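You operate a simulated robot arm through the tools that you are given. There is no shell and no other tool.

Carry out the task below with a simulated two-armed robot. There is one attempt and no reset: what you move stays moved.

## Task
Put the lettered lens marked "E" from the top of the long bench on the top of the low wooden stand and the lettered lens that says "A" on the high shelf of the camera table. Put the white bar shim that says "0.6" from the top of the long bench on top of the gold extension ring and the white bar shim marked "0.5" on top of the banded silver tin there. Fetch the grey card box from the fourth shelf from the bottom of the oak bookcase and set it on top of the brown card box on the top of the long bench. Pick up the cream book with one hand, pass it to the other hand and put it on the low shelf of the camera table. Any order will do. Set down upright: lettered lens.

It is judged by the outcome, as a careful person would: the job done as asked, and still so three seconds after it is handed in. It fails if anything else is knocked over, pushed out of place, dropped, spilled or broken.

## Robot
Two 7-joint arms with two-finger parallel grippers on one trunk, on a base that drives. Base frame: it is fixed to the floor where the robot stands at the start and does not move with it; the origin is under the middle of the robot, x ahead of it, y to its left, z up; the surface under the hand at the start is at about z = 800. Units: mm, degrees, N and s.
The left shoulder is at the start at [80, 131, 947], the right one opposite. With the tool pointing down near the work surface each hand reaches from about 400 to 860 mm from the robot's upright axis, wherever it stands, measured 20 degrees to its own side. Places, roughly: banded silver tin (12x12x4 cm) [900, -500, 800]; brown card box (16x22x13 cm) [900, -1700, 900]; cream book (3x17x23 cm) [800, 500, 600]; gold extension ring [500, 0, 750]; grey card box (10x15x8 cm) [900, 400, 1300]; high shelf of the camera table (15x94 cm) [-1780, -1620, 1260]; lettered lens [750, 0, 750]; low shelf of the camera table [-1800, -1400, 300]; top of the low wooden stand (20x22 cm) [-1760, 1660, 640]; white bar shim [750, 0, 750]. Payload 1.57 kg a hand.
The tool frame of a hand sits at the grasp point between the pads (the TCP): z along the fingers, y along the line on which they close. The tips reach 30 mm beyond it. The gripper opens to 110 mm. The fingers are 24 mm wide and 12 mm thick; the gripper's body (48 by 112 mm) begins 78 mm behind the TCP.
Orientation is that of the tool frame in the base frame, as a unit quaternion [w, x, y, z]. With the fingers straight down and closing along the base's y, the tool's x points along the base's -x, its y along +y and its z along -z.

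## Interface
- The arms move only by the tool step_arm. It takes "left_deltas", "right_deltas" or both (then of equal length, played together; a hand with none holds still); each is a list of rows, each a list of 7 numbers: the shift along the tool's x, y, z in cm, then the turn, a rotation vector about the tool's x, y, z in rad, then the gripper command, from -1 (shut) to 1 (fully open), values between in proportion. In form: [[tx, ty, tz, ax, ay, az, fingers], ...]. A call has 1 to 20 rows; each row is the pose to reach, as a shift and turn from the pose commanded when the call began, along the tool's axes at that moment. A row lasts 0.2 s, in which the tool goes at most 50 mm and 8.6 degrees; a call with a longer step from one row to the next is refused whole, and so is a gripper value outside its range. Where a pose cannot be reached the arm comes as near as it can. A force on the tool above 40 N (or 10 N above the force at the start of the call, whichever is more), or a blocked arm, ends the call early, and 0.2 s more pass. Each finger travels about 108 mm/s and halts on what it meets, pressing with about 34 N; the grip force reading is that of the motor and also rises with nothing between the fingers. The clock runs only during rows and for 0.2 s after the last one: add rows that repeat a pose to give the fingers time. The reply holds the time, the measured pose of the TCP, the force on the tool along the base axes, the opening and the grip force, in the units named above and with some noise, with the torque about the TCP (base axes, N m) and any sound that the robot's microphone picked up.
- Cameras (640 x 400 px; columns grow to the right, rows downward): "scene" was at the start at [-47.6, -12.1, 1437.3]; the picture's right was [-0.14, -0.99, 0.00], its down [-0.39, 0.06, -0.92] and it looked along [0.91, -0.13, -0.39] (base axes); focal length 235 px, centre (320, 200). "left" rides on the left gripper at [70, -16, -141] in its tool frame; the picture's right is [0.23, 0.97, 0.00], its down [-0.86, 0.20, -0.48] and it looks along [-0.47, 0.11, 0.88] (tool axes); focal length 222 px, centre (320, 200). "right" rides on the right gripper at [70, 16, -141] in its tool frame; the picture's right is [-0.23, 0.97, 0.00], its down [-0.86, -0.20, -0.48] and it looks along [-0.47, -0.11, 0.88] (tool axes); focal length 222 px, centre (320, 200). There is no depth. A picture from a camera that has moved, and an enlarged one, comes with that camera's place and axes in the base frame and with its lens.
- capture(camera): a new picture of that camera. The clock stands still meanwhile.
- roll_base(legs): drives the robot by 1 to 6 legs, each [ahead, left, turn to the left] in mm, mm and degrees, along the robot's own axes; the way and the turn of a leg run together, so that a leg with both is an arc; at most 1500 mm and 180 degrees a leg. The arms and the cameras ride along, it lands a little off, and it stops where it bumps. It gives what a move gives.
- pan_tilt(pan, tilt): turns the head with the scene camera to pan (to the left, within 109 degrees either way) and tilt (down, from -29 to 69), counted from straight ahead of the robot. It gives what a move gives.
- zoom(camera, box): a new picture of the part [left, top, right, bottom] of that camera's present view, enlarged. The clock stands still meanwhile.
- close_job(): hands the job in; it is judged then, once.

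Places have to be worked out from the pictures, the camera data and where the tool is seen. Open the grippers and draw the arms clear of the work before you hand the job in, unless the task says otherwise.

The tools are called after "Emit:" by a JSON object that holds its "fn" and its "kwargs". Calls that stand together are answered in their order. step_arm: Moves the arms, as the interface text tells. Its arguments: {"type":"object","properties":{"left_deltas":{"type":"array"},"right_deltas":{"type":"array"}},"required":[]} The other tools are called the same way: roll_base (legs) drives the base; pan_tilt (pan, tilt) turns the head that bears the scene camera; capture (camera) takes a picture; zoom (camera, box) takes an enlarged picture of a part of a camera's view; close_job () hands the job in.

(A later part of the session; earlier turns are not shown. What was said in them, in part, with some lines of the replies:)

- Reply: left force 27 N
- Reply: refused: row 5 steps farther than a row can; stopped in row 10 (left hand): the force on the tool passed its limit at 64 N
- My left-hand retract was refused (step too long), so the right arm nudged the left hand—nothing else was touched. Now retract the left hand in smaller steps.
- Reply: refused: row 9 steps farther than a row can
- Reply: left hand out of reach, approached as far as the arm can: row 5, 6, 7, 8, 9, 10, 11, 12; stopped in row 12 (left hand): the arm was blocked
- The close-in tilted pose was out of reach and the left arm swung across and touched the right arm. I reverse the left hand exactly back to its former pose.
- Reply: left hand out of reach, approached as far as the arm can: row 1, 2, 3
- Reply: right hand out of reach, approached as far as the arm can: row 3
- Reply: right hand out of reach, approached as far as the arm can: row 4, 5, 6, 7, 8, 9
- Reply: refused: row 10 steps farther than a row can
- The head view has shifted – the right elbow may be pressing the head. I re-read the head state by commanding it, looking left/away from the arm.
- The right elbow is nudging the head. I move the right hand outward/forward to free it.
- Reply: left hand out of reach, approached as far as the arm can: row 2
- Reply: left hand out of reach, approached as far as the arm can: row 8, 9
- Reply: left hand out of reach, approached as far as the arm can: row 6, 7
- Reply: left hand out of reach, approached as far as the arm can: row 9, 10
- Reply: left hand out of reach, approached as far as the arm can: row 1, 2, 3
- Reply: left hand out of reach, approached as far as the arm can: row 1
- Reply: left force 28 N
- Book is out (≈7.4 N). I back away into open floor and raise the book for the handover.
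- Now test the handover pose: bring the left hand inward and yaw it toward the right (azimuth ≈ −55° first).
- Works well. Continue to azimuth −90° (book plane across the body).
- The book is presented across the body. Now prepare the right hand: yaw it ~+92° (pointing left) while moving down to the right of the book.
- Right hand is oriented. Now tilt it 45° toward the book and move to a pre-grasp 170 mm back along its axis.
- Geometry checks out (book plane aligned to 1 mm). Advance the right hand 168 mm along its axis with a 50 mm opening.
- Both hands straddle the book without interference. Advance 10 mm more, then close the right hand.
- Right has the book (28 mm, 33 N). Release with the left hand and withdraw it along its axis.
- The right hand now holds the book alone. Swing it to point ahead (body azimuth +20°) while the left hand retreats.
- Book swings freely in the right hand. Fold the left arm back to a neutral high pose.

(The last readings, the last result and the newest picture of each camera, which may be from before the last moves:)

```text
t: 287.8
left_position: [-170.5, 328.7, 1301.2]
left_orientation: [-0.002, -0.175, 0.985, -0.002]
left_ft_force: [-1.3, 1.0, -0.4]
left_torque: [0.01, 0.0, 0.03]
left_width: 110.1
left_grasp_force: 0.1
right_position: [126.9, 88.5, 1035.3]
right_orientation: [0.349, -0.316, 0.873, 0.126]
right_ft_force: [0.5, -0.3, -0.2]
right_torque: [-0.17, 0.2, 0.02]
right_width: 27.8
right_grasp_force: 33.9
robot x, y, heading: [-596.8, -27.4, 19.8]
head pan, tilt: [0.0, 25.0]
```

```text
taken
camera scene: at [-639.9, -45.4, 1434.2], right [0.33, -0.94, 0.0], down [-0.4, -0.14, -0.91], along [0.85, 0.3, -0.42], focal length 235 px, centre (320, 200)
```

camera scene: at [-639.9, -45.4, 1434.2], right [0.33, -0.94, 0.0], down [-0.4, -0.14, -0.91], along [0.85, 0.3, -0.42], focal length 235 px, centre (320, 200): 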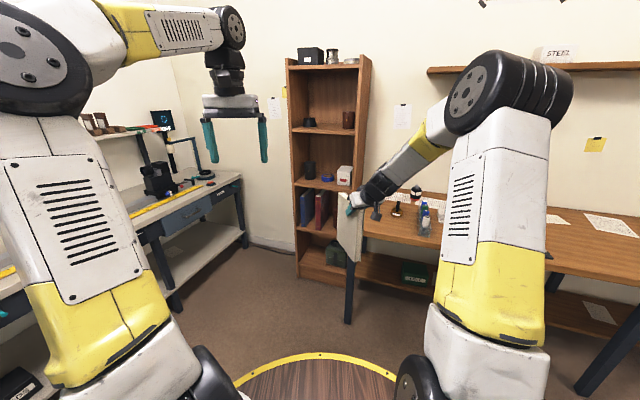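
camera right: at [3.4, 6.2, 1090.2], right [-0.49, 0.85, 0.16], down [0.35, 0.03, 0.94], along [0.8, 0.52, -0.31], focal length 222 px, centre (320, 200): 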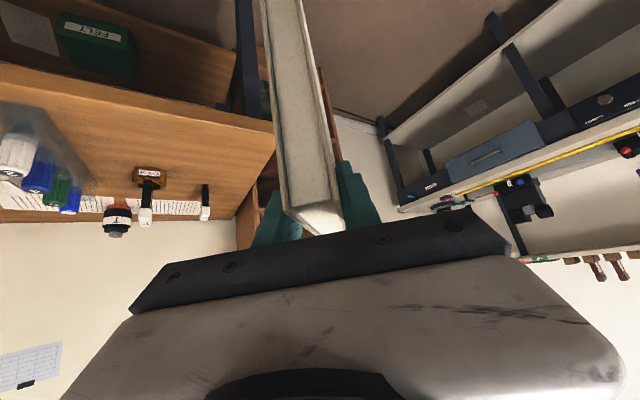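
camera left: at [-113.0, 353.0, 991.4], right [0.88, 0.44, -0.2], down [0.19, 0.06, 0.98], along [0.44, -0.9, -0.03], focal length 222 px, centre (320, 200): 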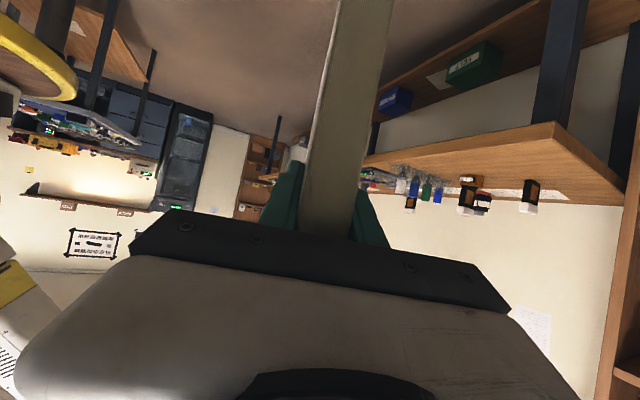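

Now turn to heading −110° and drive to a pre-placement position in front of the camera table.

Emit:
{"fn": "roll_base", "kwargs": {"legs": [[0, 0, -129.6], [300, -650, 0]]}}

Emit:
{"fn": "pan_tilt", "kwargs": {"pan": 10, "tilt": 35}}

Emit:
{"fn": "capture", "kwargs": {"camera": "scene"}}

Emit:
{"fn": "capture", "kwargs": {"camera": "right"}}

```text
t: 297.0
left_position: [-1295.4, -655.5, 1300.5]
left_orientation: [-0.001, 0.815, 0.58, 0.001]
left_ft_force: [-1.6, -1.3, 0.1]
left_torque: [-0.03, -0.01, -0.02]
left_width: 110.0
left_grasp_force: 0.0
right_position: [-1671.7, -731.8, 1036.3]
right_orientation: [0.263, 0.654, 0.659, -0.261]
right_ft_force: [0.2, 0.2, -0.2]
right_torque: [0.26, 0.01, -0.02]
right_width: 28.0
right_grasp_force: 34.4
robot x, y, heading: [-1307.9, -97.5, -109.9]
head pan, tilt: [0.0, 25.0]
```

```text
t: 297.7
left_position: [-1296.0, -653.3, 1300.2]
left_orientation: [-0.001, 0.814, 0.58, 0.001]
left_ft_force: [-0.2, 0.8, 1.0]
left_torque: [0.02, -0.01, -0.01]
left_width: 110.2
left_grasp_force: 0.1
right_position: [-1670.5, -732.0, 1035.6]
right_orientation: [0.264, 0.654, 0.66, -0.261]
right_ft_force: [-0.7, -0.6, 0.4]
right_torque: [0.27, 0.02, 0.0]
right_width: 27.9
right_grasp_force: 33.9
robot x, y, heading: [-1304.5, -97.2, -109.8]
head pan, tilt: [10.0, 35.0]
```

```text
taken
camera scene: at [-1273.5, -50.7, 1418.5], right [-0.99, 0.17, 0.0], down [0.1, 0.56, -0.82], along [-0.14, -0.81, -0.57], focal length 235 px, centre (320, 200)
```

scene: 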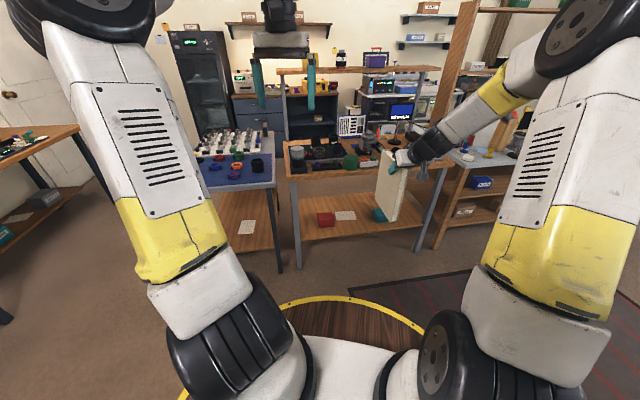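

```text
taken
camera right: at [-1656.3, -584.1, 1089.9], right [0.98, -0.16, 0.16], down [-0.2, -0.29, 0.94], along [-0.1, -0.94, -0.32], focal length 222 px, centre (320, 200)
```

right: 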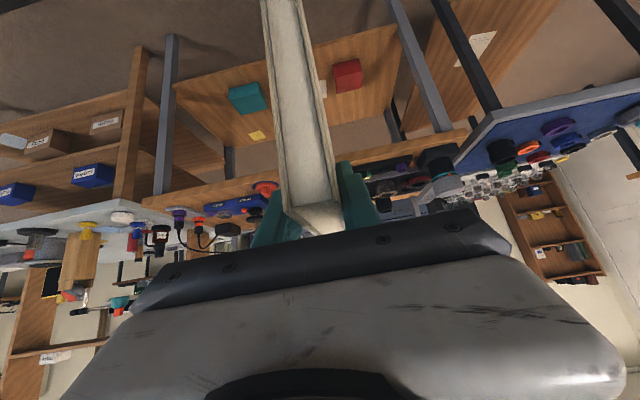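

Measure the low shelf and its free spots.

Emit:
{"fn": "zoom", "kwargs": {"camera": "scene", "box": [270, 130, 470, 280]}}

Emit:
{"fn": "zoom", "kwargs": {"camera": "right", "box": [130, 0, 450, 200]}}

```text
2.67 times, centred on (370, 205) of scene
camera zoom: at [-1273.5, -50.7, 1418.5], right [-0.99, 0.17, 0.0], down [0.1, 0.56, -0.82], along [-0.14, -0.81, -0.57], focal length 626 px, centre (187, 187)
```

zoom: 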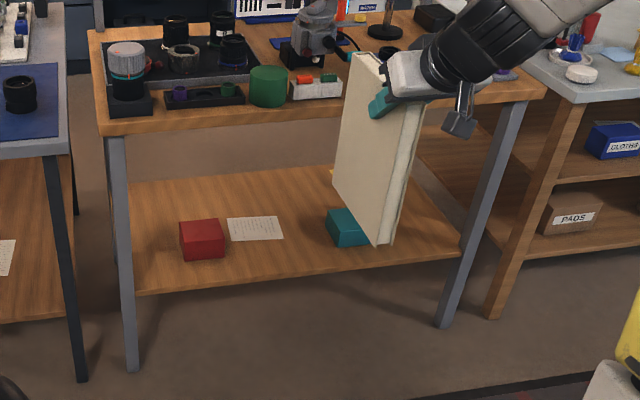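

```text
2.00 times, centred on (290, 100) of right
camera zoom: at [-1656.3, -584.1, 1089.9], right [0.98, -0.16, 0.16], down [-0.2, -0.29, 0.94], along [-0.1, -0.94, -0.32], focal length 444 px, centre (380, 400)
```

zoom: 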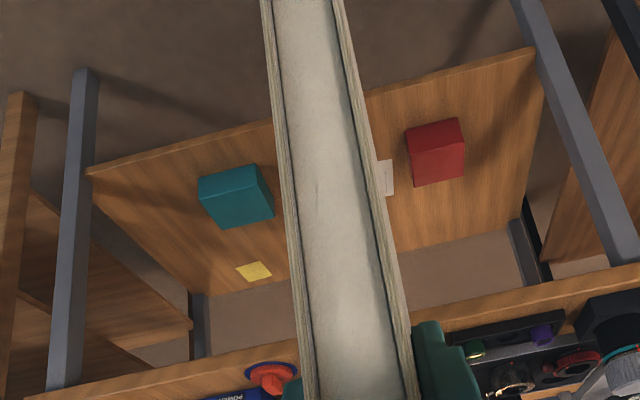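

Free gap on the low shelf: x≈−1770…−1885; front edge y≈−1188. I first lower the book in free space in front of the table, extending a bit, to test reach.

Emit:
{"fn": "step_arm", "kwargs": {"right_deltas": [[2.3, 0, 3.7, 0, -0.02, 0, -1], [4.6, 0, 7.3, 0, -0.04, 0, -1], [7, 0, 11, 0, -0.06, 0, -1], [9.3, 0, 14.6, 0, -0.06, 0, -1], [11.6, 0, 18.3, 0, -0.06, 0, -1], [13.9, 0, 21.9, 0, -0.06, 0, -1]]}}

Emit:
{"fn": "capture", "kwargs": {"camera": "scene"}}

```text
t: 299.1
left_position: [-1295.9, -653.1, 1300.9]
left_orientation: [-0.001, 0.815, 0.58, 0.001]
left_ft_force: [-1.3, 0.2, 0.0]
left_torque: [-0.01, 0.0, 0.02]
left_width: 110.1
left_grasp_force: 0.1
right_position: [-1669.6, -781.5, 781.5]
right_orientation: [0.284, 0.645, 0.652, -0.281]
right_ft_force: [0.0, 0.0, -0.2]
right_torque: [0.3, 0.02, 0.01]
right_width: 28.0
right_grasp_force: 33.9
robot x, y, heading: [-1303.6, -97.1, -110.0]
head pan, tilt: [10.0, 35.0]
```

```text
taken
camera scene: at [-1273.3, -50.4, 1418.4], right [-0.99, 0.17, 0.0], down [0.1, 0.57, -0.82], along [-0.14, -0.81, -0.57], focal length 235 px, centre (320, 200)
```

scene: 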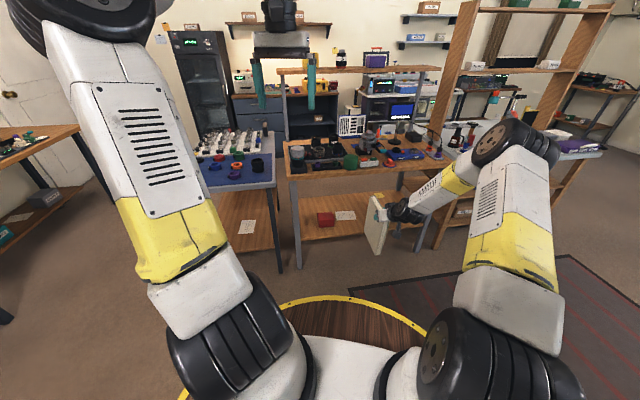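

Good. Continue lowering to z≈525.

Emit:
{"fn": "step_arm", "kwargs": {"right_deltas": [[2.6, 0, 3.5, 0, 0, 0, -1], [5.1, 0, 7, 0, 0, 0, -1], [7.7, 0, 10.6, 0, 0, 0, -1], [10.3, 0, 14.1, 0, 0, 0, -1], [12.8, 0, 17.6, 0, 0, 0, -1], [15.4, 0, 21.1, 0, 0, 0, -1], [15.4, 0, 21.1, 0, 0, 0, -1]]}}

Emit:
{"fn": "capture", "kwargs": {"camera": "scene"}}

Emit:
{"fn": "zoom", "kwargs": {"camera": "scene", "box": [300, 150, 460, 290]}}

Emit:
{"fn": "capture", "kwargs": {"camera": "right"}}

```text
t: 300.7
left_position: [-1295.5, -653.7, 1301.1]
left_orientation: [-0.001, 0.815, 0.58, 0.0]
left_ft_force: [-0.1, 0.3, -0.8]
left_torque: [-0.02, -0.01, -0.03]
left_width: 109.7
left_grasp_force: 0.0
right_position: [-1669.4, -830.8, 523.7]
right_orientation: [0.283, 0.645, 0.651, -0.281]
right_ft_force: [-0.2, 0.2, -0.5]
right_torque: [0.3, 0.02, -0.02]
right_width: 28.1
right_grasp_force: 34.4
robot x, y, heading: [-1305.3, -99.4, -109.9]
head pan, tilt: [10.0, 35.0]
```

```text
taken
camera scene: at [-1273.5, -50.7, 1418.4], right [-0.99, 0.17, 0.0], down [0.1, 0.57, -0.82], along [-0.14, -0.81, -0.57], focal length 235 px, centre (320, 200)
```

scene: 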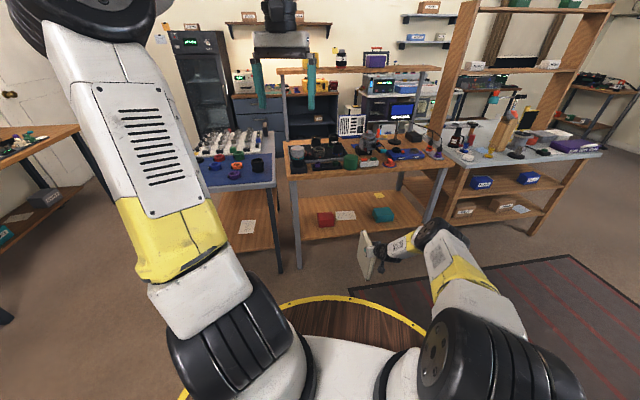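

```text
2.86 times, centred on (380, 220) of scene
camera zoom: at [-1273.5, -50.7, 1418.4], right [-0.99, 0.17, 0.0], down [0.1, 0.57, -0.82], along [-0.14, -0.81, -0.57], focal length 670 px, centre (149, 143)
```

zoom: 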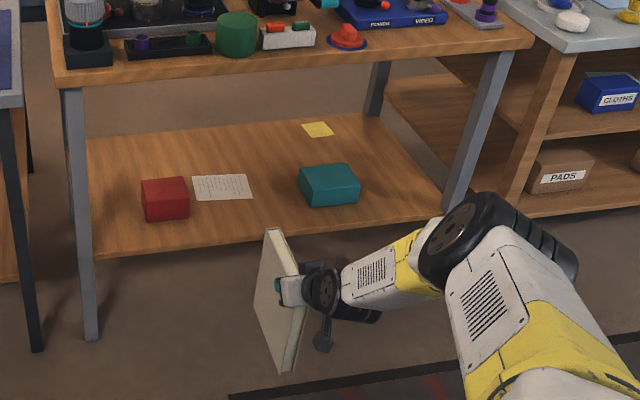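

```text
taken
camera right: at [-1655.3, -680.8, 569.4], right [0.98, -0.15, 0.17], down [-0.2, -0.24, 0.95], along [-0.1, -0.96, -0.26], focal length 222 px, centre (320, 200)
```

right: 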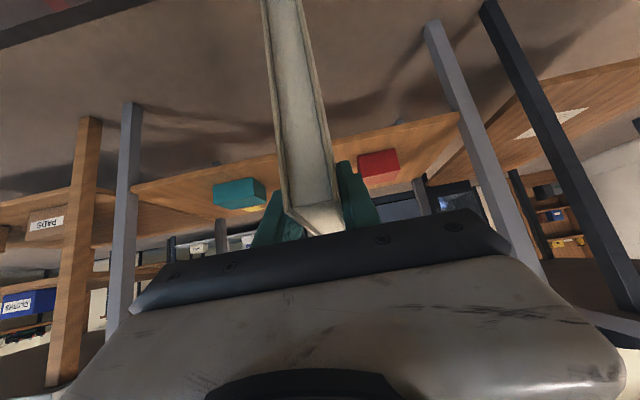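

Reached z≈524 in good posture. Raise 20 mm for clearance, then drive sideways to x≈−1833 and forward to just before the shelf edge.

Emit:
{"fn": "step_arm", "kwargs": {"right_deltas": [[-1.5, 0, -1.36, 0, 0, 0, -1], [-1.5, 0, -1.36, 0, 0, 0, -1]]}}

Emit:
{"fn": "roll_base", "kwargs": {"legs": [[56, -154, 0], [178, 64, 0]]}}

Emit:
{"fn": "capture", "kwargs": {"camera": "right"}}

Emit:
{"fn": "zoom", "kwargs": {"camera": "scene", "box": [240, 150, 440, 310]}}

```text
t: 301.3
left_position: [-1295.0, -654.8, 1300.8]
left_orientation: [-0.002, 0.814, 0.58, 0.0]
left_ft_force: [0.5, -0.3, 0.2]
left_torque: [0.02, 0.01, 0.02]
left_width: 110.1
left_grasp_force: 0.1
right_position: [-1669.8, -830.8, 544.6]
right_orientation: [0.283, 0.645, 0.651, -0.281]
right_ft_force: [-0.1, 0.9, 0.3]
right_torque: [0.3, 0.03, -0.04]
right_width: 27.9
right_grasp_force: 33.8
robot x, y, heading: [-1303.6, -95.1, -109.5]
head pan, tilt: [10.0, 35.0]
```

```text
t: 303.9
left_position: [-1461.9, -844.1, 1300.0]
left_orientation: [-0.001, 0.815, 0.58, 0.0]
left_ft_force: [-0.4, -0.6, 0.7]
left_torque: [0.02, 0.04, 0.0]
left_width: 109.9
left_grasp_force: 0.0
right_position: [-1834.8, -1022.5, 544.9]
right_orientation: [0.284, 0.645, 0.652, -0.28]
right_ft_force: [0.0, 1.3, -0.3]
right_torque: [0.29, 0.01, 0.01]
right_width: 27.8
right_grasp_force: 34.1
robot x, y, heading: [-1471.7, -287.0, -109.7]
head pan, tilt: [10.0, 35.0]
```

```text
taken
camera right: at [-1820.5, -871.4, 590.3], right [0.98, -0.15, 0.17], down [-0.2, -0.24, 0.95], along [-0.1, -0.96, -0.26], focal length 222 px, centre (320, 200)
```

right: 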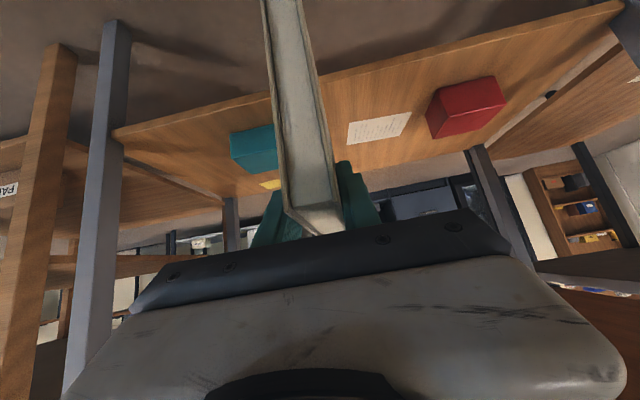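

```text
2.50 times, centred on (340, 230) of scene
camera zoom: at [-1439.3, -241.2, 1418.4], right [-0.99, 0.17, 0.0], down [0.1, 0.57, -0.82], along [-0.14, -0.81, -0.57], focal length 587 px, centre (270, 125)
```

zoom: 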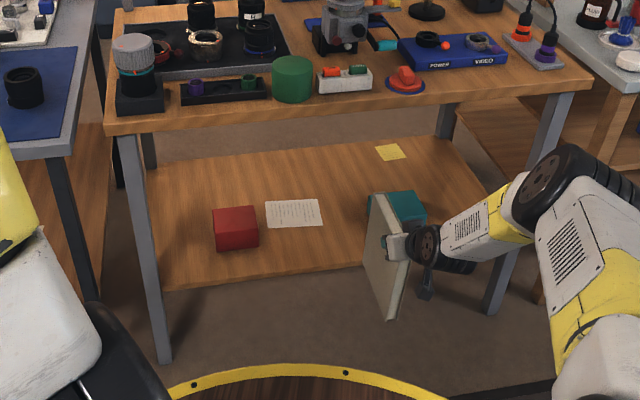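

Aligned with the gap (teal box ≈45 mm clear). Drive in straight along −y, first 120 mm.

Emit:
{"fn": "roll_base", "kwargs": {"legs": [[113, 40, 0]]}}

Emit:
{"fn": "capture", "kwargs": {"camera": "right"}}

Emit:
{"fn": "capture", "kwargs": {"camera": "scene"}}

```text
t: 305.2
left_position: [-1461.8, -965.1, 1301.1]
left_orientation: [-0.001, 0.814, 0.58, 0.001]
left_ft_force: [-0.7, 0.5, 0.1]
left_torque: [0.03, 0.0, -0.05]
left_width: 110.0
left_grasp_force: 0.0
right_position: [-1834.4, -1143.1, 544.8]
right_orientation: [0.283, 0.645, 0.652, -0.281]
right_ft_force: [0.9, -0.5, 0.6]
right_torque: [0.31, 0.01, -0.02]
right_width: 27.8
right_grasp_force: 34.2
robot x, y, heading: [-1468.7, -402.6, -109.4]
head pan, tilt: [10.0, 35.0]
```

```text
taken
camera right: at [-1820.4, -991.9, 590.2], right [0.98, -0.14, 0.17], down [-0.2, -0.24, 0.95], along [-0.1, -0.96, -0.26], focal length 222 px, centre (320, 200)
```

right: 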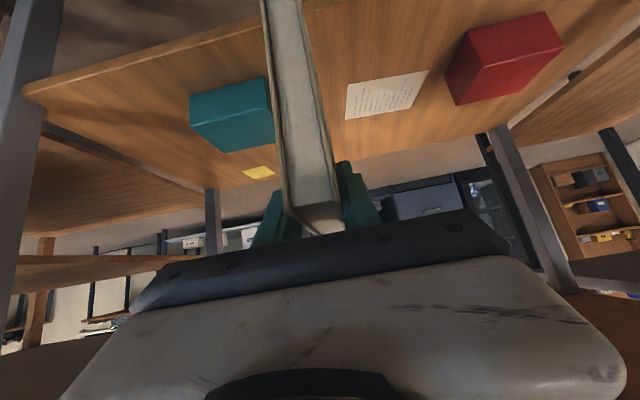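

```text
taken
camera scene: at [-1439.7, -361.5, 1418.4], right [-0.99, 0.17, 0.0], down [0.1, 0.57, -0.82], along [-0.14, -0.81, -0.57], focal length 235 px, centre (320, 200)
```

scene: 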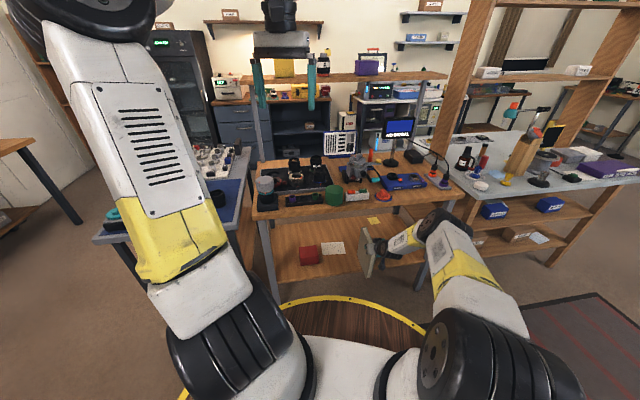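

Clearances good. Drive in the remaining 95 mm.

Emit:
{"fn": "roll_base", "kwargs": {"legs": [[89, 32, 0]]}}

Emit:
{"fn": "capture", "kwargs": {"camera": "right"}}

Emit:
{"fn": "zoom", "kwargs": {"camera": "scene", "box": [280, 180, 460, 300]}}

```text
t: 306.3
left_position: [-1461.0, -1059.3, 1300.2]
left_orientation: [-0.002, 0.814, 0.581, 0.001]
left_ft_force: [-0.1, -0.5, 0.0]
left_torque: [0.04, 0.0, -0.01]
left_width: 110.1
left_grasp_force: 0.1
right_position: [-1834.5, -1238.0, 544.5]
right_orientation: [0.283, 0.644, 0.653, -0.279]
right_ft_force: [0.4, -0.5, 0.6]
right_torque: [0.29, -0.02, 0.02]
right_width: 27.9
right_grasp_force: 33.9
robot x, y, heading: [-1468.2, -505.7, -109.5]
head pan, tilt: [10.0, 35.0]
```

```text
taken
camera right: at [-1819.3, -1087.6, 590.0], right [0.98, -0.14, 0.17], down [-0.2, -0.24, 0.95], along [-0.1, -0.96, -0.26], focal length 222 px, centre (320, 200)
```

right: 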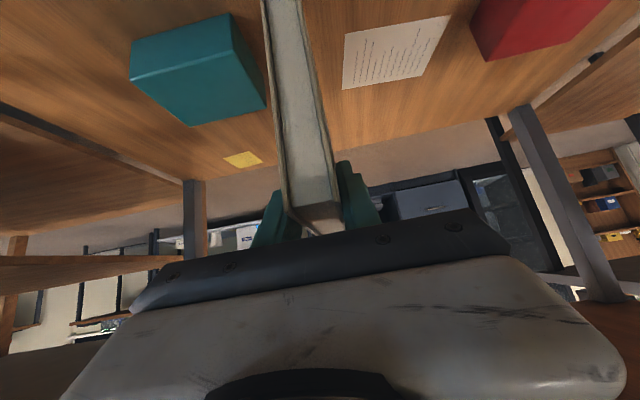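

```text
3.33 times, centred on (370, 240) of scene
camera zoom: at [-1439.5, -456.8, 1418.4], right [-0.99, 0.17, 0.0], down [0.1, 0.57, -0.82], along [-0.14, -0.81, -0.57], focal length 782 px, centre (153, 67)
```

zoom: 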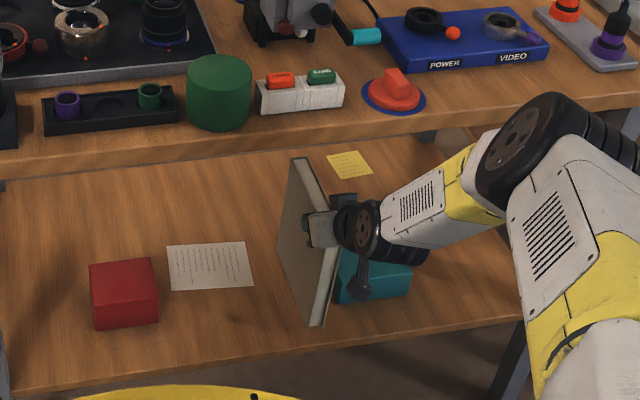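

Book is fully over the shelf. Lower 22 mm then in small steps until contact.

Emit:
{"fn": "step_arm", "kwargs": {"right_deltas": [[0.8, 0, 0.75, 0, 0, 0, -1], [1.6, 0, 1.5, 0, 0, 0, -1], [1.6, 0, 1.5, 0, 0, 0, -1]]}}

Emit:
{"fn": "step_arm", "kwargs": {"right_deltas": [[0.22, 0, 0.2, 0, 0, 0, -1], [0.22, 0, 0.2, 0, 0, 0, -1]]}}

Emit:
{"fn": "step_arm", "kwargs": {"right_deltas": [[0.22, 0, 0.2, 0, 0, 0, -1], [0.22, 0, 0.2, 0, 0, 0, -1]]}}

Emit:
{"fn": "zoom", "kwargs": {"camera": "scene", "box": [280, 180, 460, 300]}}

```text
t: 307.1
left_position: [-1462.2, -1060.3, 1299.4]
left_orientation: [-0.001, 0.814, 0.58, 0.002]
left_ft_force: [0.2, 0.6, -0.1]
left_torque: [-0.04, 0.03, 0.02]
left_width: 109.9
left_grasp_force: 0.2
right_position: [-1833.3, -1238.4, 522.5]
right_orientation: [0.283, 0.645, 0.653, -0.28]
right_ft_force: [0.0, -0.9, 0.5]
right_torque: [0.27, 0.03, -0.01]
right_width: 27.9
right_grasp_force: 33.8
robot x, y, heading: [-1471.2, -499.6, -109.3]
head pan, tilt: [10.0, 35.0]
```

```text
t: 307.7
left_position: [-1460.5, -1060.7, 1300.7]
left_orientation: [-0.002, 0.814, 0.58, 0.001]
left_ft_force: [0.1, -0.6, 0.3]
left_torque: [-0.04, -0.01, 0.02]
left_width: 110.1
left_grasp_force: 0.1
right_position: [-1832.7, -1238.3, 519.3]
right_orientation: [0.283, 0.645, 0.652, -0.28]
right_ft_force: [-0.4, 0.1, 0.4]
right_torque: [0.29, 0.01, -0.01]
right_width: 27.7
right_grasp_force: 33.9
robot x, y, heading: [-1473.9, -498.4, -109.4]
head pan, tilt: [10.0, 35.0]
```

```text
t: 308.3
left_position: [-1460.7, -1060.3, 1301.1]
left_orientation: [-0.002, 0.814, 0.581, 0.001]
left_ft_force: [-0.3, -0.5, 0.0]
left_torque: [-0.01, 0.0, -0.04]
left_width: 110.1
left_grasp_force: 0.1
right_position: [-1834.7, -1238.4, 516.1]
right_orientation: [0.283, 0.644, 0.653, -0.28]
right_ft_force: [-0.5, 0.0, 0.4]
right_torque: [0.29, -0.02, -0.01]
right_width: 28.1
right_grasp_force: 33.8
robot x, y, heading: [-1473.1, -500.0, -109.5]
head pan, tilt: [10.0, 35.0]
```

```text
3.33 times, centred on (370, 240) of scene
camera zoom: at [-1439.5, -456.9, 1418.4], right [-0.99, 0.17, 0.0], down [0.1, 0.57, -0.82], along [-0.14, -0.81, -0.57], focal length 782 px, centre (153, 67)
```

zoom: 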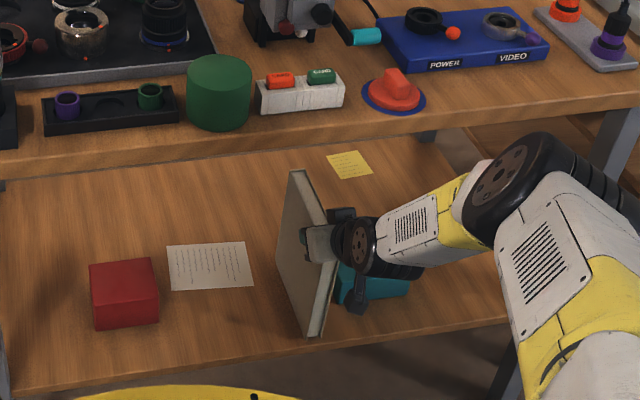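

Emit:
{"fn": "step_arm", "kwargs": {"right_deltas": [[0.22, 0, 0.2, 0, 0, 0, -1], [0.22, 0, 0.2, 0, 0, 0, -1]]}}

Emit:
{"fn": "step_arm", "kwargs": {"right_deltas": [[0.22, 0, 0.2, 0, 0, 0, -1], [0.22, 0, 0.2, 0, 0, 0, -1]]}}

Emit:
{"fn": "step_arm", "kwargs": {"right_deltas": [[0.15, 0, 0.14, 0, 0, 0, -1], [0.15, 0, 0.14, 0, 0, 0, -1]]}}

Emit:
{"fn": "step_arm", "kwargs": {"right_deltas": [[0.15, 0, 0.14, 0, 0, 0, -1], [0.15, 0, 0.14, 0, 0, 0, -1]]}}

```text
t: 308.9
left_position: [-1461.0, -1061.0, 1300.4]
left_orientation: [-0.001, 0.814, 0.58, 0.001]
left_ft_force: [-0.9, 0.1, 0.0]
left_torque: [0.03, -0.01, -0.01]
left_width: 109.6
left_grasp_force: 0.1
right_position: [-1833.4, -1238.4, 513.1]
right_orientation: [0.283, 0.645, 0.653, -0.279]
right_ft_force: [0.2, -0.2, 1.0]
right_torque: [0.28, 0.03, 0.03]
right_width: 28.0
right_grasp_force: 34.1
robot x, y, heading: [-1469.4, -499.5, -109.9]
head pan, tilt: [10.0, 35.0]
```

```text
t: 309.5
left_position: [-1459.8, -1060.9, 1301.4]
left_orientation: [-0.002, 0.814, 0.58, 0.0]
left_ft_force: [-0.5, -0.8, -0.3]
left_torque: [-0.01, 0.01, -0.01]
left_width: 110.0
left_grasp_force: 0.0
right_position: [-1833.0, -1238.2, 510.7]
right_orientation: [0.283, 0.645, 0.653, -0.28]
right_ft_force: [0.0, -0.3, 0.1]
right_torque: [0.29, 0.0, -0.02]
right_width: 27.9
right_grasp_force: 33.6
robot x, y, heading: [-1474.2, -501.6, -109.8]
head pan, tilt: [10.0, 35.0]
```

```text
t: 310.1
left_position: [-1461.7, -1059.8, 1300.6]
left_orientation: [-0.002, 0.814, 0.58, 0.0]
left_ft_force: [0.3, -0.3, -0.2]
left_torque: [0.0, 0.0, -0.01]
left_width: 110.1
left_grasp_force: 0.0
right_position: [-1833.0, -1238.1, 508.8]
right_orientation: [0.284, 0.644, 0.652, -0.281]
right_ft_force: [1.3, 2.0, -0.2]
right_torque: [0.8, -0.03, -0.07]
right_width: 27.9
right_grasp_force: 34.2
robot x, y, heading: [-1468.0, -503.7, -109.9]
head pan, tilt: [10.0, 35.0]
```

```text
t: 310.7
left_position: [-1460.0, -1060.3, 1301.7]
left_orientation: [0.0, 0.815, 0.58, 0.001]
left_ft_force: [-0.5, -0.5, -0.6]
left_torque: [-0.02, -0.01, 0.01]
left_width: 109.8
left_grasp_force: 0.1
right_position: [-1833.4, -1240.1, 508.1]
right_orientation: [0.285, 0.644, 0.652, -0.281]
right_ft_force: [1.9, -0.5, 11.2]
right_torque: [1.09, -0.3, -0.07]
right_width: 27.9
right_grasp_force: 34.1
robot x, y, heading: [-1476.3, -503.7, -109.8]
head pan, tilt: [10.0, 35.0]
```

Contact first at the near (fore-edge) bottom corner — my pitch correction was too much. Rotate the spine back down ~3° and watch the torque.

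Emit:
{"fn": "step_arm", "kwargs": {"right_deltas": [[-0.1, 0, -0.1, 0, 0.025, 0, -1], [-0.1, 0, -0.1, 0, 0.045, 0, -1], [-0.1, 0, -0.1, 0, 0.045, 0, -1]]}}

Emit:
{"fn": "step_arm", "kwargs": {"right_deltas": [[0.08, 0, 0.08, 0, 0, 0, -1], [0.08, 0, 0.08, 0, 0, 0, -1]]}}

Emit:
{"fn": "step_arm", "kwargs": {"right_deltas": [[0.1, 0, 0.1, 0, 0, 0, -1], [0.1, 0, 0.1, 0, 0, 0, -1]]}}

```text
t: 311.5
left_position: [-1460.5, -1059.7, 1300.1]
left_orientation: [-0.003, 0.815, 0.58, 0.001]
left_ft_force: [0.2, 0.6, 0.5]
left_torque: [-0.01, 0.0, 0.01]
left_width: 110.0
left_grasp_force: 0.1
right_position: [-1832.6, -1237.1, 505.9]
right_orientation: [0.269, 0.65, 0.66, -0.264]
right_ft_force: [0.1, -0.4, 0.3]
right_torque: [-0.08, -0.04, 0.02]
right_width: 27.9
right_grasp_force: 34.4
robot x, y, heading: [-1472.7, -502.2, -109.5]
head pan, tilt: [10.0, 35.0]
```

```text
t: 312.1
left_position: [-1460.1, -1060.9, 1301.7]
left_orientation: [-0.001, 0.814, 0.58, 0.0]
left_ft_force: [-0.3, -0.7, 0.9]
left_torque: [0.0, 0.01, -0.01]
left_width: 110.0
left_grasp_force: 0.1
right_position: [-1832.7, -1237.8, 507.5]
right_orientation: [0.269, 0.65, 0.658, -0.266]
right_ft_force: [0.2, 2.0, -0.3]
right_torque: [0.1, -0.04, 0.03]
right_width: 27.9
right_grasp_force: 34.0
robot x, y, heading: [-1474.0, -501.1, -109.7]
head pan, tilt: [10.0, 35.0]
```

```text
t: 312.7
left_position: [-1459.7, -1059.0, 1301.4]
left_orientation: [-0.001, 0.814, 0.581, 0.0]
left_ft_force: [-0.8, -0.6, 0.0]
left_torque: [-0.02, 0.02, -0.01]
left_width: 110.0
left_grasp_force: 0.0
right_position: [-1833.7, -1239.5, 507.4]
right_orientation: [0.269, 0.651, 0.658, -0.266]
right_ft_force: [0.8, 4.2, 6.1]
right_torque: [-0.47, -0.22, 0.19]
right_width: 28.0
right_grasp_force: 33.9
robot x, y, heading: [-1471.5, -506.6, -109.7]
head pan, tilt: [10.0, 35.0]
```

Nearly flat now (spine edge just touching). Trim −0.6°, ease, and open the gripper slowly to 50 mm.

Emit:
{"fn": "step_arm", "kwargs": {"right_deltas": [[-0.03, 0, -0.03, 0, -0.01, 0, -1], [-0.03, 0, -0.03, 0, -0.01, 0, -1], [-0.03, 0, -0.03, 0, -0.01, 0, -0.4], [-0.03, 0, -0.03, 0, -0.01, 0, -0.3], [-0.03, 0, -0.03, 0, -0.01, 0, -0.2], [-0.03, 0, -0.03, 0, -0.01, 0, -0.1]]}}

Emit:
{"fn": "capture", "kwargs": {"camera": "right"}}

Emit:
{"fn": "zoom", "kwargs": {"camera": "scene", "box": [280, 180, 460, 300]}}

```text
t: 314.1
left_position: [-1460.7, -1060.6, 1299.8]
left_orientation: [0.0, 0.814, 0.581, 0.0]
left_ft_force: [-0.6, -0.5, -0.8]
left_torque: [-0.01, 0.03, -0.02]
left_width: 110.1
left_grasp_force: 0.0
right_position: [-1833.2, -1238.4, 507.3]
right_orientation: [0.271, 0.65, 0.658, -0.268]
right_ft_force: [1.0, -0.3, -0.1]
right_torque: [0.01, 0.01, 0.03]
right_width: 49.6
right_grasp_force: 0.1
robot x, y, heading: [-1470.2, -503.2, -109.7]
head pan, tilt: [10.0, 35.0]
```

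```text
taken
camera right: at [-1819.2, -1089.1, 557.1], right [0.98, -0.15, 0.16], down [-0.2, -0.27, 0.94], along [-0.1, -0.95, -0.29], focal length 222 px, centre (320, 200)
```

right: 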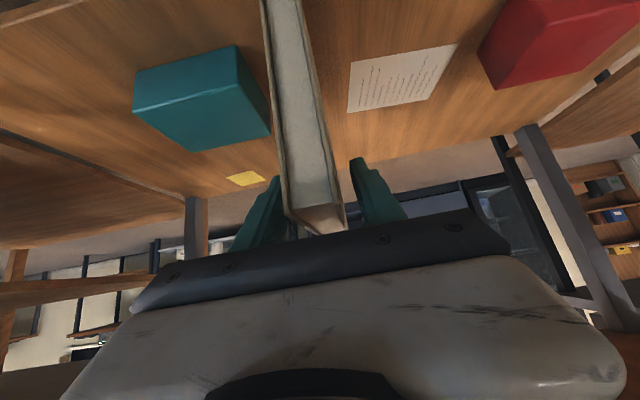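

```text
3.33 times, centred on (370, 240) of scene
camera zoom: at [-1439.4, -456.7, 1418.4], right [-0.99, 0.17, 0.0], down [0.1, 0.57, -0.82], along [-0.14, -0.81, -0.57], focal length 782 px, centre (153, 67)
```

zoom: 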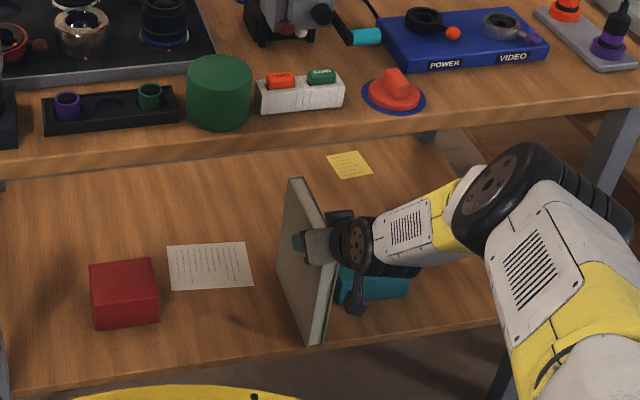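

Book stands free on the shelf. Withdraw the right hand along its axis.

Emit:
{"fn": "step_arm", "kwargs": {"right_deltas": [[0, -0.1, -1.5, 0, 0, 0, -0.05], [0, -0.1, -4, 0, 0, 0, -0.05], [0, -0.1, -8, 0, 0, 0, 0], [0, -0.1, -12, 0, 0, 0, 0.2]]}}

Emit:
{"fn": "capture", "kwargs": {"camera": "right"}}

Emit:
{"fn": "zoom", "kwargs": {"camera": "scene", "box": [280, 180, 460, 300]}}

```text
t: 315.1
left_position: [-1459.3, -1060.9, 1300.5]
left_orientation: [-0.002, 0.814, 0.581, 0.002]
left_ft_force: [-0.1, 0.3, -0.5]
left_torque: [0.05, -0.02, 0.02]
left_width: 110.1
left_grasp_force: 0.1
right_position: [-1834.3, -1151.5, 591.4]
right_orientation: [0.272, 0.649, 0.658, -0.268]
right_ft_force: [0.6, -0.2, -0.8]
right_torque: [0.02, 0.03, 0.02]
right_width: 66.1
right_grasp_force: 0.0
robot x, y, heading: [-1471.9, -501.1, -109.9]
head pan, tilt: [10.0, 35.0]
```

```text
taken
camera right: at [-1820.2, -1003.7, 641.3], right [0.98, -0.15, 0.16], down [-0.2, -0.27, 0.94], along [-0.1, -0.95, -0.29], focal length 222 px, centre (320, 200)
```

right: 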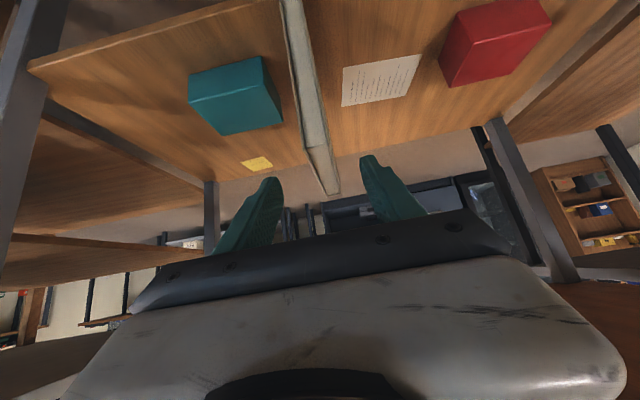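

```text
3.33 times, centred on (370, 240) of scene
camera zoom: at [-1439.4, -456.9, 1418.4], right [-0.99, 0.17, 0.0], down [0.1, 0.57, -0.82], along [-0.14, -0.81, -0.57], focal length 782 px, centre (153, 67)
```

zoom: 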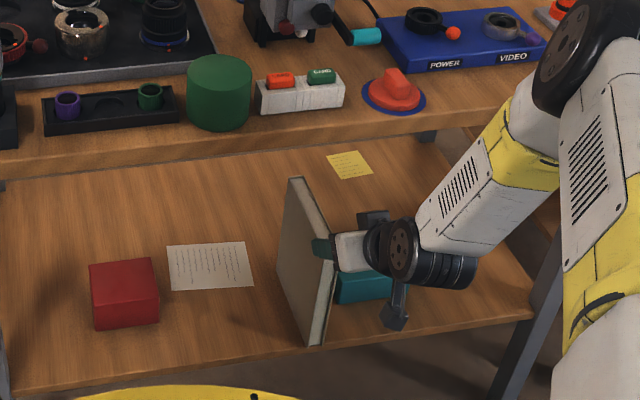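

Book stands upright and still. Back the base away straight (+y) and raise the arm.

Emit:
{"fn": "roll_base", "kwargs": {"legs": [[-283, -102, 0]]}}

Emit:
{"fn": "step_arm", "kwargs": {"right_deltas": [[-2.5, 0, -2.5, 0, 0, 0, 1], [-5.5, 0, -5.5, 0, 0, 0, 1], [-8.5, 0, -8.5, 0, 0, 0, 1], [-11.5, 0, -11.5, 0, 0, 0, 1], [-14.5, 0, -14.5, 0, 0, 0, 1], [-17.5, 0, -17.5, 0, 0, 0, 1], [-20.5, 0, -20.5, 0, 0, 0, 1], [-23.5, 0, -23.5, 0, 0, 0, 1], [-26.5, 0, -26.5, 0, 0, 0, 1], [-29.5, 0, -29.5, 0, 0, 0, 1]]}}

Emit:
{"fn": "capture", "kwargs": {"camera": "scene"}}

Emit:
{"fn": "zoom", "kwargs": {"camera": "scene", "box": [240, 30, 480, 280]}}

```text
t: 317.1
left_position: [-1463.7, -758.8, 1299.9]
left_orientation: [-0.001, 0.815, 0.58, 0.001]
left_ft_force: [-0.8, 1.8, 0.0]
left_torque: [-0.01, 0.01, -0.02]
left_width: 110.1
left_grasp_force: 0.2
right_position: [-1836.7, -849.5, 590.6]
right_orientation: [0.271, 0.651, 0.656, -0.269]
right_ft_force: [0.0, 0.2, 0.2]
right_torque: [-0.03, 0.01, 0.01]
right_width: 66.1
right_grasp_force: 0.0
robot x, y, heading: [-1474.8, -198.7, -110.0]
head pan, tilt: [10.0, 35.0]
```

```text
t: 319.3
left_position: [-1462.8, -757.5, 1300.3]
left_orientation: [-0.001, 0.814, 0.58, 0.001]
left_ft_force: [-0.3, 0.6, -0.9]
left_torque: [0.04, 0.0, 0.04]
left_width: 109.9
left_grasp_force: 0.0
right_position: [-1836.4, -849.8, 1008.4]
right_orientation: [0.271, 0.651, 0.656, -0.269]
right_ft_force: [-0.9, -0.2, -0.2]
right_torque: [0.03, -0.02, -0.03]
right_width: 110.1
right_grasp_force: 0.0
robot x, y, heading: [-1473.0, -201.3, -109.8]
head pan, tilt: [10.0, 35.0]
```

```text
taken
camera scene: at [-1440.0, -155.1, 1418.4], right [-0.99, 0.17, 0.0], down [0.1, 0.57, -0.82], along [-0.14, -0.81, -0.57], focal length 235 px, centre (320, 200)
```

scene: 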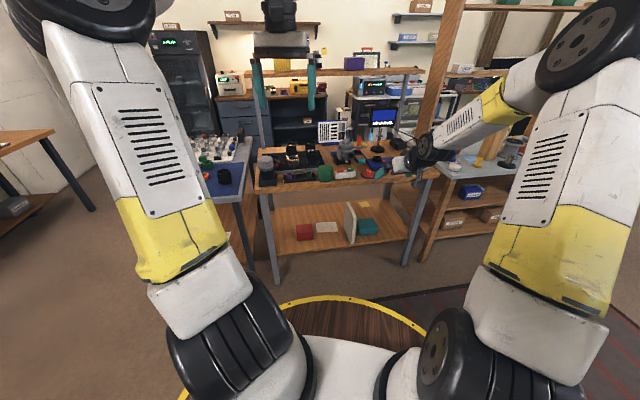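

```text
1.60 times, centred on (360, 155) of scene
camera zoom: at [-1440.0, -155.1, 1418.4], right [-0.99, 0.17, 0.0], down [0.1, 0.57, -0.82], along [-0.14, -0.81, -0.57], focal length 375 px, centre (256, 272)
```

zoom: 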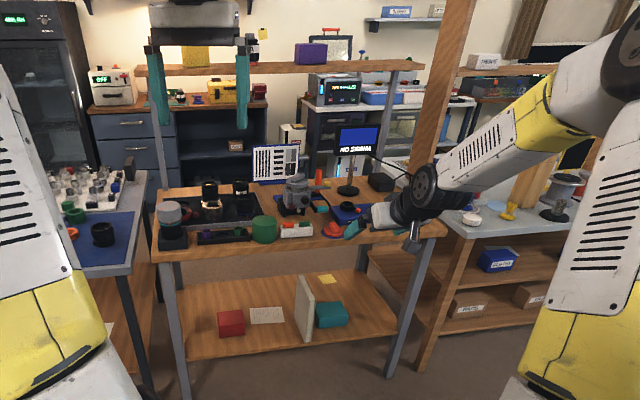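

The book stands on the low shelf. Now verify every item: lens A, lens E, shims and boxes.

Emit:
{"fn": "pan_tilt", "kwargs": {"pan": 25, "tilt": 15}}

Emit:
{"fn": "zoom", "kwargs": {"camera": "scene", "box": [360, 100, 560, 240]}}

Emit:
{"fn": "roll_base", "kwargs": {"legs": [[-200, 0, 0], [0, 0, 110]]}}

Emit:
{"fn": "pan_tilt", "kwargs": {"pan": 0, "tilt": 20}}

Emit:
{"fn": "capture", "kwargs": {"camera": "scene"}}

Emit:
{"fn": "pan_tilt", "kwargs": {"pan": 100, "tilt": 20}}

Emit:
{"fn": "capture", "kwargs": {"camera": "scene"}}

```text
t: 320.2
left_position: [-1461.8, -759.0, 1300.8]
left_orientation: [-0.001, 0.815, 0.58, 0.0]
left_ft_force: [0.1, 0.9, 0.3]
left_torque: [-0.04, 0.0, 0.01]
left_width: 109.9
left_grasp_force: 0.0
right_position: [-1837.0, -850.5, 1007.7]
right_orientation: [0.271, 0.651, 0.656, -0.269]
right_ft_force: [0.9, 0.9, 0.1]
right_torque: [-0.01, 0.01, 0.01]
right_width: 110.0
right_grasp_force: 0.1
robot x, y, heading: [-1475.7, -204.2, -109.8]
head pan, tilt: [25.0, 15.0]
```

```text
2.86 times, centred on (460, 170) of scene
camera zoom: at [-1416.5, -161.1, 1450.3], right [-1.0, -0.09, 0.0], down [-0.02, 0.26, -0.97], along [0.09, -0.96, -0.26], focal length 670 px, centre (-80, 286)
```

zoom: 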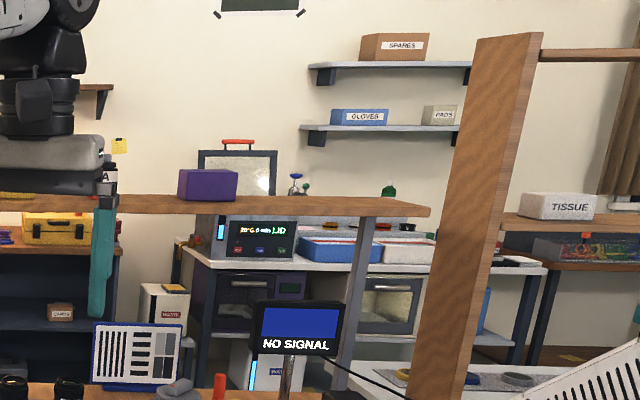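

```text
t: 326.4
left_position: [-885.0, 182.6, 1300.0]
left_orientation: [-0.001, -0.004, 1.0, -0.001]
left_ft_force: [-0.1, -0.6, 0.0]
left_torque: [-0.02, 0.02, 0.0]
left_width: 110.0
left_grasp_force: 0.1
right_position: [-672.1, -138.4, 1007.8]
right_orientation: [0.377, -0.162, 0.91, 0.067]
right_ft_force: [0.0, -0.2, 0.2]
right_torque: [-0.02, -0.01, -0.01]
right_width: 110.3
right_grasp_force: 0.0
robot x, y, heading: [-1406.2, -14.4, -0.3]
head pan, tilt: [25.0, 15.0]
```

```text
t: 327.2
left_position: [-884.5, 181.5, 1300.3]
left_orientation: [-0.001, -0.004, 1.0, -0.001]
left_ft_force: [-0.1, 0.0, -0.4]
left_torque: [0.0, 0.03, 0.0]
left_width: 109.9
left_grasp_force: 0.0
right_position: [-673.2, -138.7, 1008.0]
right_orientation: [0.376, -0.161, 0.91, 0.066]
right_ft_force: [0.8, 0.7, 0.0]
right_torque: [-0.01, 0.02, 0.01]
right_width: 110.0
right_grasp_force: 0.1
robot x, y, heading: [-1404.9, -12.6, -0.2]
head pan, tilt: [0.0, 20.0]
```

```text
taken
camera scene: at [-1451.8, -12.6, 1442.3], right [0.0, -1.0, 0.0], down [-0.34, 0.0, -0.94], along [0.94, 0.0, -0.34], focal length 235 px, centre (320, 200)
```

scene: 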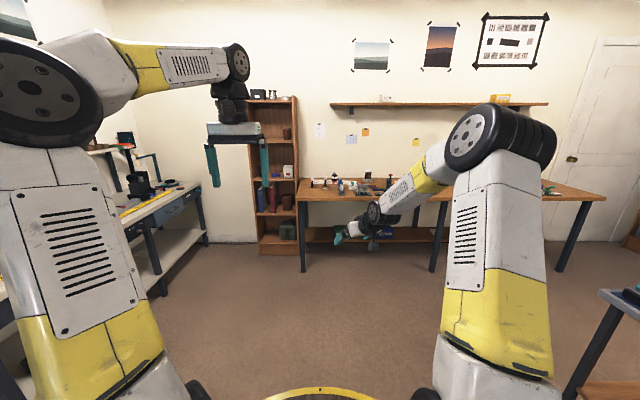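

```text
t: 329.0
left_position: [-883.5, 182.8, 1300.2]
left_orientation: [0.0, -0.005, 1.0, 0.0]
left_ft_force: [1.3, -0.1, 0.6]
left_torque: [0.0, -0.02, -0.04]
left_width: 109.9
left_grasp_force: 0.0
right_position: [-671.4, -137.7, 1008.6]
right_orientation: [0.376, -0.161, 0.91, 0.066]
right_ft_force: [0.1, 0.7, -0.3]
right_torque: [-0.01, 0.0, 0.01]
right_width: 110.0
right_grasp_force: 0.0
robot x, y, heading: [-1406.2, -11.6, -0.1]
head pan, tilt: [100.0, 20.0]
```

```text
taken
camera scene: at [-1560.8, 79.4, 1442.3], right [0.99, 0.17, 0.0], down [0.06, -0.34, -0.94], along [-0.16, 0.93, -0.34], focal length 235 px, centre (320, 200)
```

scene: 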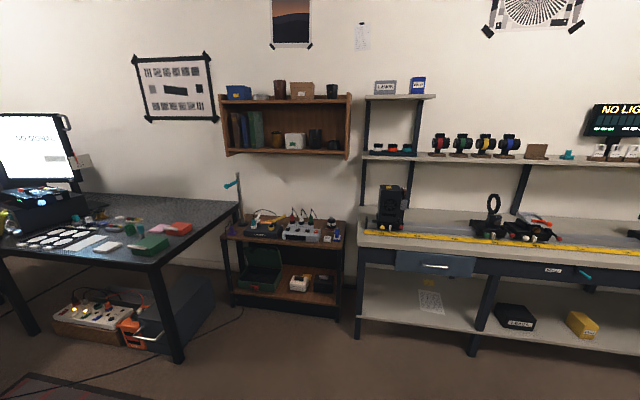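

Emit:
{"fn": "zoom", "kwargs": {"camera": "scene", "box": [220, 170, 360, 270]}}

Emit:
{"fn": "pan_tilt", "kwargs": {"pan": -100, "tilt": 20}}

Emit:
{"fn": "capture", "kwargs": {"camera": "scene"}}

Emit:
{"fn": "zoom", "kwargs": {"camera": "scene", "box": [260, 100, 460, 320]}}

Emit:
{"fn": "pan_tilt", "kwargs": {"pan": -15, "tilt": 15}}

Emit:
{"fn": "zoom", "kwargs": {"camera": "scene", "box": [200, 140, 340, 240]}}

Emit:
{"fn": "zoom", "kwargs": {"camera": "scene", "box": [340, 140, 540, 260]}}

```text
4.00 times, centred on (290, 220) of scene
camera zoom: at [-1560.8, 79.4, 1442.3], right [0.99, 0.17, 0.0], down [0.06, -0.34, -0.94], along [-0.16, 0.93, -0.34], focal length 939 px, centre (440, 120)
```

zoom: 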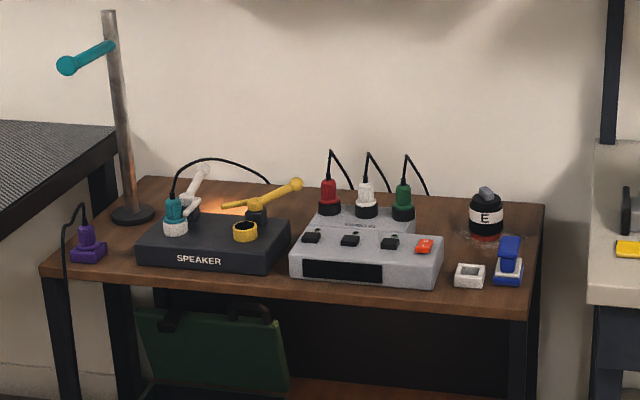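

```text
t: 331.9
left_position: [-883.9, 182.8, 1299.6]
left_orientation: [-0.001, -0.004, 1.0, -0.001]
left_ft_force: [0.4, -0.1, 0.1]
left_torque: [0.03, 0.01, 0.01]
left_width: 110.0
left_grasp_force: 0.1
right_position: [-672.6, -138.5, 1007.7]
right_orientation: [0.376, -0.162, 0.91, 0.067]
right_ft_force: [0.2, 0.8, -0.9]
right_torque: [0.0, 0.02, -0.01]
right_width: 110.1
right_grasp_force: 0.1
robot x, y, heading: [-1405.7, -14.0, -0.4]
head pan, tilt: [-100.0, 20.0]
```

```text
taken
camera scene: at [-1561.3, -104.1, 1442.3], right [-0.98, 0.18, 0.0], down [0.06, 0.34, -0.94], along [-0.17, -0.93, -0.34], focal length 235 px, centre (320, 200)
```

scene: 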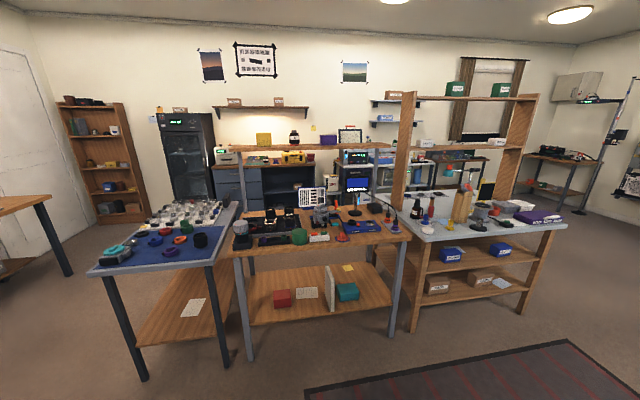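

```text
1.82 times, centred on (360, 210) of scene
camera zoom: at [-1561.3, -104.1, 1442.3], right [-0.98, 0.18, 0.0], down [0.06, 0.34, -0.94], along [-0.17, -0.93, -0.34], focal length 427 px, centre (247, 182)
```

zoom: 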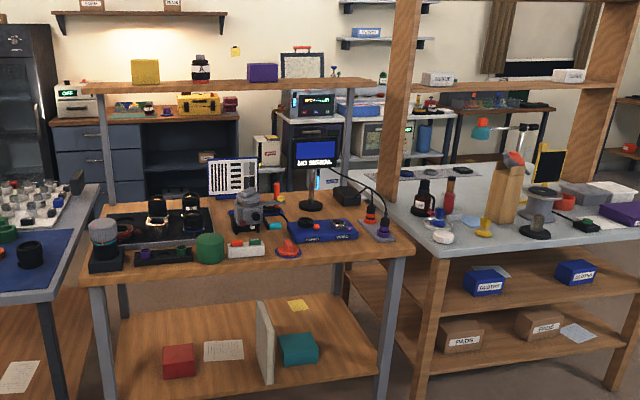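

```text
t: 333.5
left_position: [-884.0, 182.6, 1299.4]
left_orientation: [-0.001, -0.004, 1.0, -0.001]
left_ft_force: [0.2, -0.2, -0.5]
left_torque: [0.03, -0.01, 0.02]
left_width: 110.1
left_grasp_force: 0.1
right_position: [-671.5, -139.3, 1006.8]
right_orientation: [0.376, -0.161, 0.91, 0.066]
right_ft_force: [-0.6, 1.4, -0.1]
right_torque: [0.02, -0.01, -0.02]
right_width: 109.8
right_grasp_force: 0.1
robot x, y, heading: [-1407.7, -14.6, -0.2]
head pan, tilt: [-15.0, 15.0]
```

```text
4.00 times, centred on (270, 190) of scene
camera zoom: at [-1454.8, -36.9, 1450.4], right [-0.26, -0.96, 0.0], down [-0.25, 0.07, -0.97], along [0.93, -0.25, -0.26], focal length 939 px, centre (520, 240)
```

zoom: 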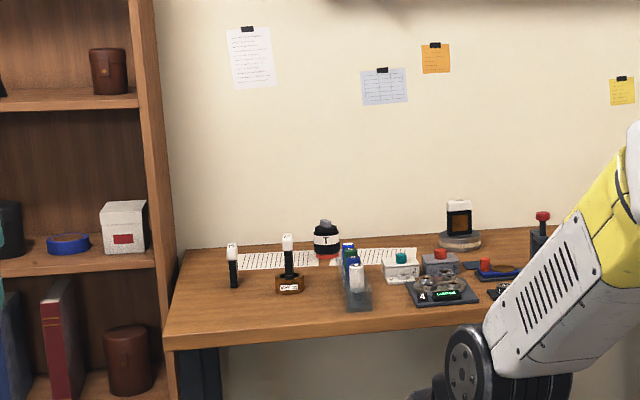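

```text
3.20 times, centred on (440, 200) of scene
camera zoom: at [-1454.8, -36.9, 1450.4], right [-0.26, -0.96, 0.0], down [-0.25, 0.07, -0.97], along [0.93, -0.25, -0.26], focal length 751 px, centre (-64, 200)
```

zoom: 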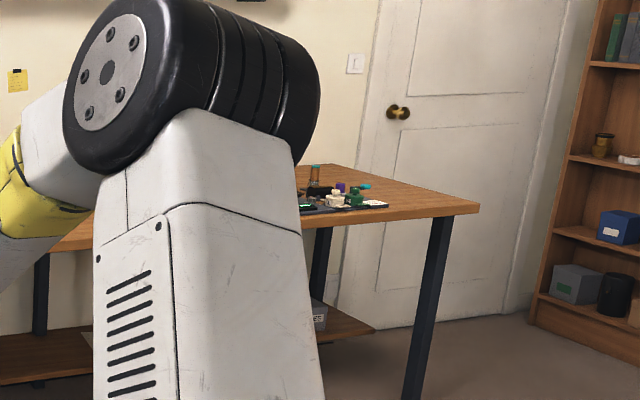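

Everything verified except the grey box; one last look at it.

Emit:
{"fn": "pan_tilt", "kwargs": {"pan": -55, "tilt": 15}}

Emit:
{"fn": "zoom", "kwargs": {"camera": "scene", "box": [160, 130, 360, 270]}}

```text
t: 334.6
left_position: [-883.8, 182.7, 1300.9]
left_orientation: [-0.001, -0.005, 1.0, -0.002]
left_ft_force: [0.1, 0.0, 0.6]
left_torque: [0.02, 0.0, -0.02]
left_width: 110.2
left_grasp_force: 0.1
right_position: [-671.7, -138.6, 1008.0]
right_orientation: [0.376, -0.161, 0.91, 0.067]
right_ft_force: [-0.5, 0.1, 0.8]
right_torque: [0.04, 0.01, 0.04]
right_width: 109.9
right_grasp_force: 0.0
robot x, y, heading: [-1407.1, -13.7, -0.1]
head pan, tilt: [-55.0, 15.0]
```

```text
2.86 times, centred on (260, 200) of scene
camera zoom: at [-1491.5, -89.0, 1450.4], right [-0.82, -0.57, 0.0], down [-0.15, 0.21, -0.97], along [0.55, -0.79, -0.26], focal length 670 px, centre (491, 200)
```

zoom: 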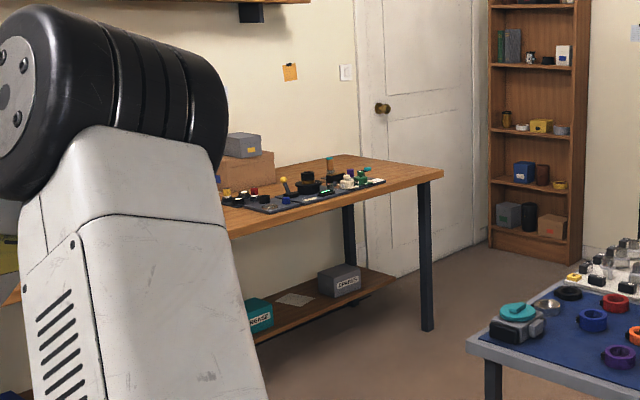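

The grey box is on the brown box. All placements check out, both grippers are open, and the arms are clear, so I hand the job in.

Emit:
{"fn": "close_job", "kwargs": {}}

```text
The job is handed in.
```

The whole job is done and handed in. I checked each item by camera before handing in, and nothing else was knocked over or moved that I could see.

- **Lens "E":** upright on the top of the low wooden stand, in the free corner behind the small white and blue pieces. That corner has a dusty-looking patch, and the lens sits at its edge.
- **Lens "A":** upright on the high shelf of the camera table, between the yellow and purple boxes.
- **Shim "0.6":** standing upright on the gold extension ring.
- **Shim "0.5":** standing upright on the banded silver tin.
- **Grey card box:** on top of the brown card box.
- **Cream book:** picked up with the left hand, passed to the right, and stood on its bottom edge on the low shelf of the camera table. It sits between the paper and the teal box, about 15 mm in from the shelf's front edge.

Early on, the two arms bumped each other twice while I was getting into position to pick up the lenses. Nothing else was touched either time, and the lens I was holding during the second bump stayed in the grip.
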